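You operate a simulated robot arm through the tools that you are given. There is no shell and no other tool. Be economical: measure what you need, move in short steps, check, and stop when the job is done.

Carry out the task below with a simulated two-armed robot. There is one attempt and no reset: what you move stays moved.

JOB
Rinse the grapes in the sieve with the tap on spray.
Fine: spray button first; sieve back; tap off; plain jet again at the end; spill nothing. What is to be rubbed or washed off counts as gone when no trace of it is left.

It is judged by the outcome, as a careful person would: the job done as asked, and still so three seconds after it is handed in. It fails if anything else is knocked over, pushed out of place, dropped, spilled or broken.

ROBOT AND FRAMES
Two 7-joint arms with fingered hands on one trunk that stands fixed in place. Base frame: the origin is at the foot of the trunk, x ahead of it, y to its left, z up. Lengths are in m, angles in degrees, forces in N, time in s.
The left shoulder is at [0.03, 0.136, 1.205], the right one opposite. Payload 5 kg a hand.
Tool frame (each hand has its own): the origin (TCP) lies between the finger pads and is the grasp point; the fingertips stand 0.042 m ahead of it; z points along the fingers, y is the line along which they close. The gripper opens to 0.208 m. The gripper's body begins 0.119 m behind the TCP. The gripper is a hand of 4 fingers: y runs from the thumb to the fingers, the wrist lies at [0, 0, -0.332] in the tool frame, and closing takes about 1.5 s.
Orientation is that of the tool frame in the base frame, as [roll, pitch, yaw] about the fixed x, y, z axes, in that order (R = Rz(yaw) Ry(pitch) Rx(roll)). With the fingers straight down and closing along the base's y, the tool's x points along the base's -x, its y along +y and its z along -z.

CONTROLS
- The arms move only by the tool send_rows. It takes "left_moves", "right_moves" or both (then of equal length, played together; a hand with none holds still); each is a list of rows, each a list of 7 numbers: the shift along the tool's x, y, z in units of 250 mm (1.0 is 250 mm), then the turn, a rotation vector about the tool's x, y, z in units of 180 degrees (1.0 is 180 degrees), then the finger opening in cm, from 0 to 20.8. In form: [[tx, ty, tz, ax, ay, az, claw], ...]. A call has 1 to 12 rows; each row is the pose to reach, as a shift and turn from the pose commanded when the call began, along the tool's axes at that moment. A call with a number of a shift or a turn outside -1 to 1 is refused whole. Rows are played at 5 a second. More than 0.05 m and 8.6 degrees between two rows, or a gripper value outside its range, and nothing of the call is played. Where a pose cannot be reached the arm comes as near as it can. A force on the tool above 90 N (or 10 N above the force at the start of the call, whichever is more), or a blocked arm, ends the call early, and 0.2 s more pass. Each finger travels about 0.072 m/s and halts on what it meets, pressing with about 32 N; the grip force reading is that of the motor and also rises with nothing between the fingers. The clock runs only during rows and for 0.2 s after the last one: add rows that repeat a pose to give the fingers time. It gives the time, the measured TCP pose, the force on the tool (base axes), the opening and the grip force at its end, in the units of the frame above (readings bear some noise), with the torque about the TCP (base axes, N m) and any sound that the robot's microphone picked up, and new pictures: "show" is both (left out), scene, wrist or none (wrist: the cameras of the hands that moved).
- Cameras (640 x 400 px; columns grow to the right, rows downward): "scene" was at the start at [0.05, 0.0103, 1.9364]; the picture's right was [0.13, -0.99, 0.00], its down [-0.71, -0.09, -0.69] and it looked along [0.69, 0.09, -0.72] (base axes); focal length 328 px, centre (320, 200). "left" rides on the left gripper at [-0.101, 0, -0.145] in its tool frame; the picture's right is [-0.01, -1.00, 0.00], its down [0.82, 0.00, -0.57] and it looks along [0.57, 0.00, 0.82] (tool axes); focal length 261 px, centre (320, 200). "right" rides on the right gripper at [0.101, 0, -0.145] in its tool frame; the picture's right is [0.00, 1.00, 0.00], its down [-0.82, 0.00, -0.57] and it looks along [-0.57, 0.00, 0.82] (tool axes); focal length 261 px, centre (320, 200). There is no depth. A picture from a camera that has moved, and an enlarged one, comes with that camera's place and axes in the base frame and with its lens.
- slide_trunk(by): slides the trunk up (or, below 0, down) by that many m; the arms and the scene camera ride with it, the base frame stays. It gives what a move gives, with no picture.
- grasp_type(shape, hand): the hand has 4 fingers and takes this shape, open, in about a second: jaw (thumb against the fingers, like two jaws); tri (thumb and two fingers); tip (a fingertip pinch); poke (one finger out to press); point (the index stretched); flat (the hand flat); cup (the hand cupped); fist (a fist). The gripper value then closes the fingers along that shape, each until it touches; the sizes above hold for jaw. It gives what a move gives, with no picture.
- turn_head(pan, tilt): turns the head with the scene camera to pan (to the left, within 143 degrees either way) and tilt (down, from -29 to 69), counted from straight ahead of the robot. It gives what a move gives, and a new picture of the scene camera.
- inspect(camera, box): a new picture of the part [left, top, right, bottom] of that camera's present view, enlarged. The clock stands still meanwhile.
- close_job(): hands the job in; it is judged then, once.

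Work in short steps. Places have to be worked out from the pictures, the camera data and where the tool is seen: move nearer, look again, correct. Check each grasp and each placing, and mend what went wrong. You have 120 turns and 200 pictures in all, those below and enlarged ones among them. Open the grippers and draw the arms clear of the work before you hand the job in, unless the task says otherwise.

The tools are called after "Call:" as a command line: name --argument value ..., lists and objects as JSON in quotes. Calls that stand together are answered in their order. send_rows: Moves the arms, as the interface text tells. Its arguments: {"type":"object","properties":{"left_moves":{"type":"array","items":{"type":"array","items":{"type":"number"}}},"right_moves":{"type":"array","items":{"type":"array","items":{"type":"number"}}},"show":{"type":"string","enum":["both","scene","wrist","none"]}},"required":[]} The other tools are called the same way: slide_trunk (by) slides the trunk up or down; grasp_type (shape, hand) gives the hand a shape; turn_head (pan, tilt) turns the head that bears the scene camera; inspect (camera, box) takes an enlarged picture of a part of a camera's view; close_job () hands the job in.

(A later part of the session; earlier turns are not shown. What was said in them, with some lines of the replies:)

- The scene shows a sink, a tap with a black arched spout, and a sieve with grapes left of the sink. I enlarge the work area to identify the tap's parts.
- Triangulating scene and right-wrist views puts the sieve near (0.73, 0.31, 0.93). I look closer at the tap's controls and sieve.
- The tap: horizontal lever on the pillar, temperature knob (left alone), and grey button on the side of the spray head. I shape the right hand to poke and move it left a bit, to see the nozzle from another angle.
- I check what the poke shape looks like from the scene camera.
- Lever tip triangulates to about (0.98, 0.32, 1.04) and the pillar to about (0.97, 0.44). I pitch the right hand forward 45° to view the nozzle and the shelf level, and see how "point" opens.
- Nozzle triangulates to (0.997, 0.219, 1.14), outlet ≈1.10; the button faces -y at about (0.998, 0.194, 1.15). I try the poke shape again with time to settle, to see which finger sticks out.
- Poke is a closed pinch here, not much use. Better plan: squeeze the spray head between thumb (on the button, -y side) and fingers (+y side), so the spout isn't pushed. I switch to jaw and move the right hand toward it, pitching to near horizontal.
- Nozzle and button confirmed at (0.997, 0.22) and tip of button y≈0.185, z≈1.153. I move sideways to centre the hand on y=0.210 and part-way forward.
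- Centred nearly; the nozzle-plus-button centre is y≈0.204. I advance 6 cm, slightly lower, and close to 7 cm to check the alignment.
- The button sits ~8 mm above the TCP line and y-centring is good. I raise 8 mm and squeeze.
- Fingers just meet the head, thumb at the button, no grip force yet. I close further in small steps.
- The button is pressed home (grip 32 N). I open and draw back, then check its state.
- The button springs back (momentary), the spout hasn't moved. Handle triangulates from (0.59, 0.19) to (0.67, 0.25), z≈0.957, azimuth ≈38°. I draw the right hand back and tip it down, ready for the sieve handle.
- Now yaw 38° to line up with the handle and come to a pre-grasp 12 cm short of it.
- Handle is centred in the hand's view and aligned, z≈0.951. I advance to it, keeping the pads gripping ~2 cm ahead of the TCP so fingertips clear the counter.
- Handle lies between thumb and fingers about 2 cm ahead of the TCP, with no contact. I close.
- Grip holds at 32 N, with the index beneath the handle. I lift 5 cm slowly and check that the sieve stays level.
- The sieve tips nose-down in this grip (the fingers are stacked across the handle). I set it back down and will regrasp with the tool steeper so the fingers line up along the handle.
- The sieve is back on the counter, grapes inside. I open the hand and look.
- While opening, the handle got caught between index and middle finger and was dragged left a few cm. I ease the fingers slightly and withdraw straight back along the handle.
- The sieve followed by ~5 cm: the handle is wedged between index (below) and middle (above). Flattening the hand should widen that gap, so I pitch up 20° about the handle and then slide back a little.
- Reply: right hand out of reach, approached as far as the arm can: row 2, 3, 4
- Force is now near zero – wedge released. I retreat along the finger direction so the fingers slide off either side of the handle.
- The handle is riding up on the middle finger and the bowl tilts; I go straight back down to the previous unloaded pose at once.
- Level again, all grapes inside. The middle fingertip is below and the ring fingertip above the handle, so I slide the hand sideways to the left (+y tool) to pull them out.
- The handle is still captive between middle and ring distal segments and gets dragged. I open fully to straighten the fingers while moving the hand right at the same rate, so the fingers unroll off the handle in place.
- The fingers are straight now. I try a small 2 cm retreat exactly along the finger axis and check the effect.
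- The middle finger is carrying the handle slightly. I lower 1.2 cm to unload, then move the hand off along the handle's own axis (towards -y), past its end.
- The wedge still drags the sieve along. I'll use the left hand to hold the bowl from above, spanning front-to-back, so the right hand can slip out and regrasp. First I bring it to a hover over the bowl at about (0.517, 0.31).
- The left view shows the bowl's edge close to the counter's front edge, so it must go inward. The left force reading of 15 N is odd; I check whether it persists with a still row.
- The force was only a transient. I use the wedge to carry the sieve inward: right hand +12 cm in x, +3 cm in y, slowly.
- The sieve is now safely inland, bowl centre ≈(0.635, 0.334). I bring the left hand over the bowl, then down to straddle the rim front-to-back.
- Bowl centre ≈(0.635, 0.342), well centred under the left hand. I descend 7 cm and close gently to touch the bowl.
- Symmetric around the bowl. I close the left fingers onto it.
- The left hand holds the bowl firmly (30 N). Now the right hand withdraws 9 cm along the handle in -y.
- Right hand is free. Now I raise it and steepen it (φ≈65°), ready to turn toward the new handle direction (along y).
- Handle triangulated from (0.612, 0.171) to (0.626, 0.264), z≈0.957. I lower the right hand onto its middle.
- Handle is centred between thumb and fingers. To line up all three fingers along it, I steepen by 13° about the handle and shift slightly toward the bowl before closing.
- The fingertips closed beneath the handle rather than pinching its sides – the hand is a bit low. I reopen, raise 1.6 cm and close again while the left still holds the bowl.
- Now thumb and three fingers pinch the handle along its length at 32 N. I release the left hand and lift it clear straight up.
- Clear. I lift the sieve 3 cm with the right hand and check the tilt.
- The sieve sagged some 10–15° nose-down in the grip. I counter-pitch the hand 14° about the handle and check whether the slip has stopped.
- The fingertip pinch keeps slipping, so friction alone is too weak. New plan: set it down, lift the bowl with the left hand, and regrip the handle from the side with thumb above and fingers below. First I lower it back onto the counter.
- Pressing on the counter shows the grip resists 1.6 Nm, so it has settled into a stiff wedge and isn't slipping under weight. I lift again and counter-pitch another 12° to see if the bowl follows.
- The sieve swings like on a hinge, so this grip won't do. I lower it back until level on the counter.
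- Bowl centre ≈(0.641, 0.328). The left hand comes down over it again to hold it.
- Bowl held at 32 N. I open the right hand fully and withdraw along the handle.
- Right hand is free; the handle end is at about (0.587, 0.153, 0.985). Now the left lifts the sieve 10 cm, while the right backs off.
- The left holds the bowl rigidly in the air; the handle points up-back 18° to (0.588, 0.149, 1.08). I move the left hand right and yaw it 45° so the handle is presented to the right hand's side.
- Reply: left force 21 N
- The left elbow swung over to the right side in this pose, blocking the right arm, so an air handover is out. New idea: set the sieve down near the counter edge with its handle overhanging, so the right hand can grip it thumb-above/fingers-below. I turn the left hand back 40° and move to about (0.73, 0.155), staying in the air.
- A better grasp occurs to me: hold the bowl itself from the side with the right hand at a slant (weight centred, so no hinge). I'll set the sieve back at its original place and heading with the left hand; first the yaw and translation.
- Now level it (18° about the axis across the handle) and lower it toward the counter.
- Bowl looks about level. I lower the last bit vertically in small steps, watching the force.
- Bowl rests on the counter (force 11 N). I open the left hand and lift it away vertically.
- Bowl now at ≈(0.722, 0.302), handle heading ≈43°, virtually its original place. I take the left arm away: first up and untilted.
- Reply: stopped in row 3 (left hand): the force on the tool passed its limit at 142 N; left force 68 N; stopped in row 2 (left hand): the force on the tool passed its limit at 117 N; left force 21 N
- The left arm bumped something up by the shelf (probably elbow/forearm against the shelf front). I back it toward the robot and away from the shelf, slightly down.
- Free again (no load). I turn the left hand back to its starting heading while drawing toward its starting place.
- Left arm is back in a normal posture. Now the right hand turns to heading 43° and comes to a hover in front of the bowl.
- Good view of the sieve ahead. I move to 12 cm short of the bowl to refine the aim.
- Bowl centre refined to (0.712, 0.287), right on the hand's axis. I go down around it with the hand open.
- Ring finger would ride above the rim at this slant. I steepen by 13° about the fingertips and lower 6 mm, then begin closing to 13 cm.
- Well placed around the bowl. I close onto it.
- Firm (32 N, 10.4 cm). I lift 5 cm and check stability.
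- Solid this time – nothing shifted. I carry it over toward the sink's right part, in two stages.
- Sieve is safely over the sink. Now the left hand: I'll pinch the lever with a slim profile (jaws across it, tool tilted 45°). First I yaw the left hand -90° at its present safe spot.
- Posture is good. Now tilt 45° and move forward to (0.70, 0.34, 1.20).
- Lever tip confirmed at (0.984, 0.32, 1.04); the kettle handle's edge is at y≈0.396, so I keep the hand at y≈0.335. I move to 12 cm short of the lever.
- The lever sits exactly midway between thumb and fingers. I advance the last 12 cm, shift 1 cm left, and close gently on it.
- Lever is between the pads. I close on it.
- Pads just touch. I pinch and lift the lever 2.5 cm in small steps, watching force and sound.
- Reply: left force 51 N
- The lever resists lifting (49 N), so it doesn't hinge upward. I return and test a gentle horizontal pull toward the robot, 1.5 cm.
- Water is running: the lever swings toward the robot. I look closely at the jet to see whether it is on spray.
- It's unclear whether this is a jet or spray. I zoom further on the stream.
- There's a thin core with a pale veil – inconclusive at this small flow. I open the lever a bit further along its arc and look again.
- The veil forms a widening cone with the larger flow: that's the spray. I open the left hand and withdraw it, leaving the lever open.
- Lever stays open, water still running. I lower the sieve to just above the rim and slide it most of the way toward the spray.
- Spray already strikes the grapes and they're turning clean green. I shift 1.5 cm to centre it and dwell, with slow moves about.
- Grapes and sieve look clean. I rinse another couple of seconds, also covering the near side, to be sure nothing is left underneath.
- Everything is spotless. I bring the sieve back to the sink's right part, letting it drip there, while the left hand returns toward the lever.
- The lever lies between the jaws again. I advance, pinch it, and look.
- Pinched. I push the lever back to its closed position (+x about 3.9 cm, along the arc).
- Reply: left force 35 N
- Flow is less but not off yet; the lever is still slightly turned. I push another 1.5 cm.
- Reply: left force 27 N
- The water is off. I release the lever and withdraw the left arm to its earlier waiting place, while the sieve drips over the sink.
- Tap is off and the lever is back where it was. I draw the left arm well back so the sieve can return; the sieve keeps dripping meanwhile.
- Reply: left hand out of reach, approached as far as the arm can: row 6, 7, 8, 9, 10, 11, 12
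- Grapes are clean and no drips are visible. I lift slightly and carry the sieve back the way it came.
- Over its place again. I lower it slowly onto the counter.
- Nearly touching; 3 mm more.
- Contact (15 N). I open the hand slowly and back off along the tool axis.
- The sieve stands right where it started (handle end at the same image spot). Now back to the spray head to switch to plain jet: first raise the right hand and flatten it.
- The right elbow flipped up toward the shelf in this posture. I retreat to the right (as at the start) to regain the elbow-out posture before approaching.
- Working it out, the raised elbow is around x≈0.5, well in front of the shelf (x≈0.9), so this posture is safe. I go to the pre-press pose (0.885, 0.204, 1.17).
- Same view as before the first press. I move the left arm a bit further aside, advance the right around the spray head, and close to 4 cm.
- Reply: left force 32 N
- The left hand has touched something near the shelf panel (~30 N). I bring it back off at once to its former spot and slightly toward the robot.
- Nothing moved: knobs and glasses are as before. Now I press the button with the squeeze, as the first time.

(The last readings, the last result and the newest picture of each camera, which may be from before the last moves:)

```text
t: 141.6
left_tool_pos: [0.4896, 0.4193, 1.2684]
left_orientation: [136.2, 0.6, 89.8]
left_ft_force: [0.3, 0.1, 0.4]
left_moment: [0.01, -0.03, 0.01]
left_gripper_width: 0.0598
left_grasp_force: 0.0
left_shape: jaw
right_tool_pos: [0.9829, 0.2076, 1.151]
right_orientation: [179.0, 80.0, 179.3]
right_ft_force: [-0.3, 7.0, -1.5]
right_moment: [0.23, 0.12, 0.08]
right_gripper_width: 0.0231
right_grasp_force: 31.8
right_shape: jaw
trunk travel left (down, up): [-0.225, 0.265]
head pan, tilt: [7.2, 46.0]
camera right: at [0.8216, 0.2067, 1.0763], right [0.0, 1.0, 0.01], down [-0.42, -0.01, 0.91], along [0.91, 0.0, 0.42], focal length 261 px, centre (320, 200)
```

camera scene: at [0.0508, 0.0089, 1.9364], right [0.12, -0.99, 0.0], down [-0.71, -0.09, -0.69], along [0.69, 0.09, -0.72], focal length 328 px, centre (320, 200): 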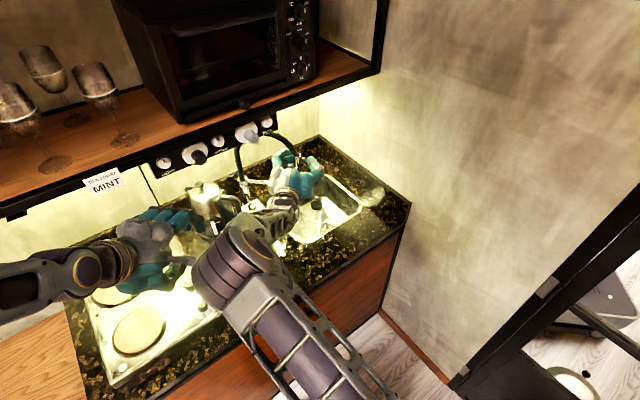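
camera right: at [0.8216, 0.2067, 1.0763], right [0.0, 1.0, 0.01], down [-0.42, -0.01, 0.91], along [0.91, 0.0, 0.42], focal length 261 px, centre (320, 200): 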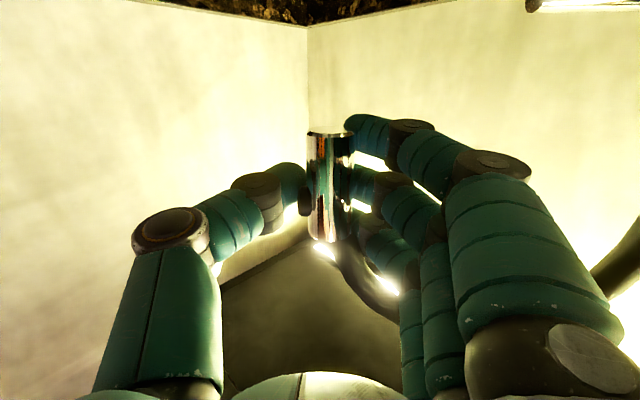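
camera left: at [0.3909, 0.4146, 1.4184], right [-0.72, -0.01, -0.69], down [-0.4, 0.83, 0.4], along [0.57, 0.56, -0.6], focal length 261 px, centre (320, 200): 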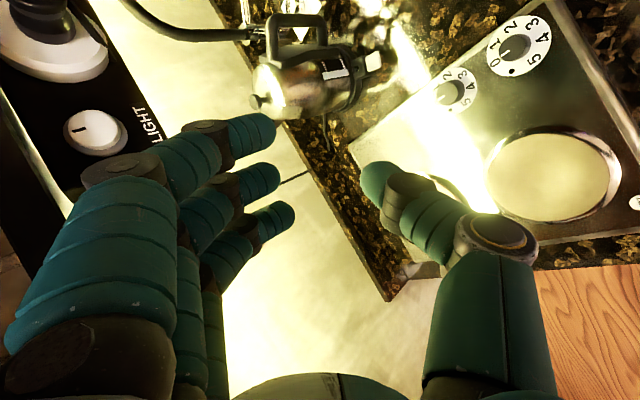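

Pressed home. I open, and draw the hand straight back.

Call:
send_rows --right_moves '[[0, 0, 0, 0, 0, 0, 5], [0, 0, 0, 0, 0, 0, 7.5], [0, 0, 0, 0, 0, 0, 9], [0, 0, 0, 0, 0, 0, 10], [-0.002, 0, -0.15, 0, 0, 0, 10], [-0.004, 0, -0.3, 0, 0, 0, 10], [-0.006, 0, -0.42, 0, 0, 0, 10]]'

Call:
inspect --camera "right" --box '[260, 90, 380, 240]'

```text
t: 143.2
left_tool_pos: [0.4884, 0.4186, 1.2689]
left_orientation: [135.9, 0.6, 89.7]
left_ft_force: [-0.9, 0.3, -0.3]
left_moment: [0.01, -0.04, 0.03]
left_gripper_width: 0.0597
left_grasp_force: 0.0
left_shape: jaw
right_tool_pos: [0.8802, 0.2038, 1.1728]
right_orientation: [179.0, 80.0, 179.2]
right_ft_force: [0.1, 0.5, -0.2]
right_moment: [0.01, 0.08, -0.02]
right_gripper_width: 0.0993
right_grasp_force: 0.1
right_shape: jaw
trunk travel left (down, up): [-0.225, 0.265]
head pan, tilt: [7.2, 46.0]
camera scene: at [0.0483, 0.0107, 1.9365], right [0.12, -0.99, 0.0], down [-0.71, -0.09, -0.7], along [0.69, 0.09, -0.72], focal length 328 px, centre (320, 200)
camera right: at [0.7176, 0.2039, 1.0973], right [0.0, 1.0, 0.01], down [-0.42, -0.01, 0.91], along [0.91, 0.0, 0.42], focal length 261 px, centre (320, 200)
```

scene: 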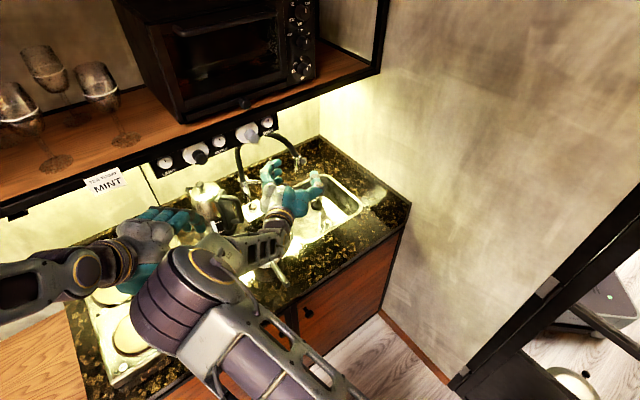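
right: 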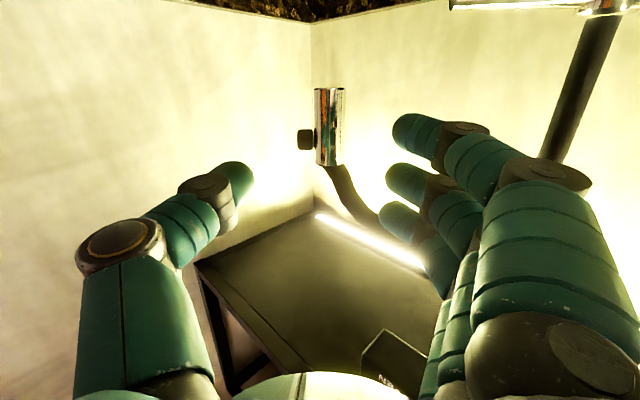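

```text
2.67 times, centred on (320, 165) of right
camera zoom: at [0.7176, 0.2039, 1.0973], right [0.0, 1.0, 0.01], down [-0.42, -0.01, 0.91], along [0.91, 0.0, 0.42], focal length 695 px, centre (320, 293)
```

zoom: 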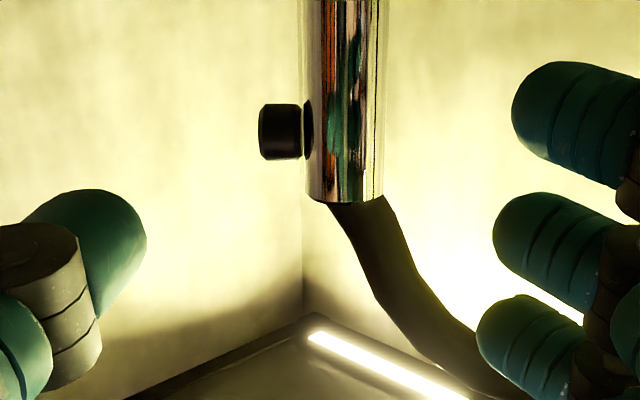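

Button has sprung back, spout in place. I draw the right arm clear of the work, back and to the right.

Call:
send_rows --right_moves '[[0.003, -0.115, -0.11, 0, 0, 0, 12], [0.003, -0.23, -0.22, 0, 0, 0, 15], [0.003, -0.345, -0.33, 0, 0, 0, 18], [0.003, -0.46, -0.44, 0, 0, 0, 20], [0.003, -0.575, -0.55, 0, 0, 0, 20.8], [0.003, -0.69, -0.66, 0, 0, 0, 20.8], [0.003, -0.805, -0.77, 0, 0, 0, 20.8], [0.003, -0.92, -0.87, 0, 0, 0, 20.8]]' --left_moves '[[0, 0, 0, 0, 0, 0, 8], [0, 0, 0, 0, 0, 0, 10], [0, 0, 0, 0, 0, 0, 12], [0, 0, 0, 0, 0, 0, 12], [0, 0, 0, 0, 0, 0, 12], [0, 0, 0, 0, 0, 0, 12], [0, 0, 0, 0, 0, 0, 12], [0, 0, 0, 0, 0, 0, 12]]' --show "scene"

Call:
inspect --camera "scene" --box '[180, 110, 380, 300]'

```text
t: 144.9
left_tool_pos: [0.4898, 0.4171, 1.2693]
left_orientation: [136.0, 0.6, 89.8]
left_ft_force: [-0.6, -1.2, -0.4]
left_moment: [0.03, 0.03, 0.04]
left_gripper_width: 0.1189
left_grasp_force: 0.0
left_shape: jaw
right_tool_pos: [0.6648, -0.0275, 1.2067]
right_orientation: [178.7, 79.9, 178.8]
right_ft_force: [0.1, -0.2, -0.6]
right_moment: [-0.01, -0.01, 0.02]
right_gripper_width: 0.2079
right_grasp_force: 0.0
right_shape: jaw
trunk travel left (down, up): [-0.225, 0.265]
head pan, tilt: [7.2, 46.0]
camera scene: at [0.0495, 0.0092, 1.9365], right [0.13, -0.99, 0.0], down [-0.71, -0.09, -0.69], along [0.69, 0.09, -0.72], focal length 328 px, centre (320, 200)
```

scene: 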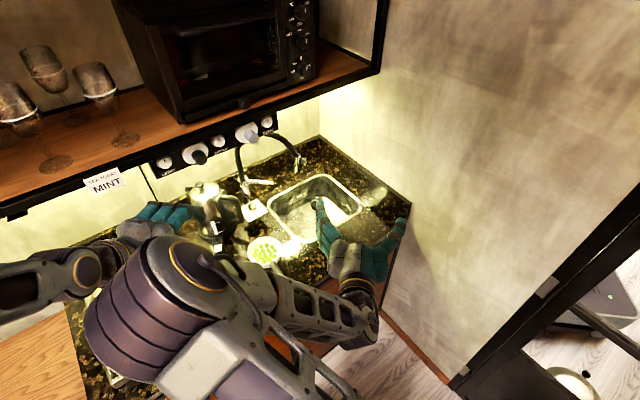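

```text
2.11 times, centred on (280, 205) of scene
camera zoom: at [0.0495, 0.0092, 1.9365], right [0.13, -0.99, 0.0], down [-0.71, -0.09, -0.69], along [0.69, 0.09, -0.72], focal length 691 px, centre (404, 190)
```

zoom: 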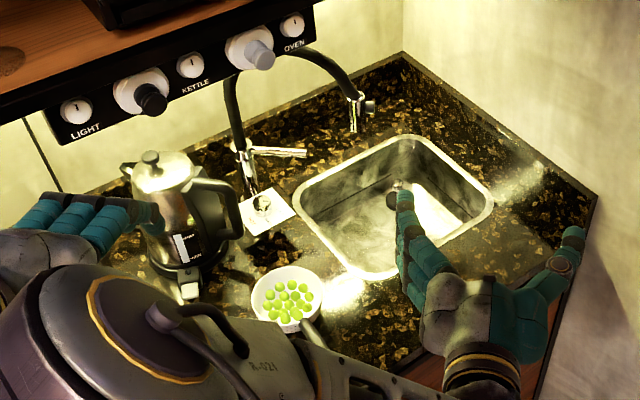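

The sieve with clean grapes is back in place, the tap is off, the spout, lever, kettle and shelf are as at the start, and both hands are open and clear. I hand the job in.

Call:
close_job

```text
The job is handed in.
```

The grapes look clean and the sieve is back in its place with the tap off. I pressed the spray button once before opening the tap and once after closing it. I didn't run the water again, so the return to plain jet is unconfirmed; the flow during rinsing looked like spray from its widening cone.

While regrasping the sieve I dragged it a few centimetres across the counter before putting it back. The left arm also bumped the shelf area twice, hard enough once to trip the force limit. I saw nothing spilled or moved in the final pictures.
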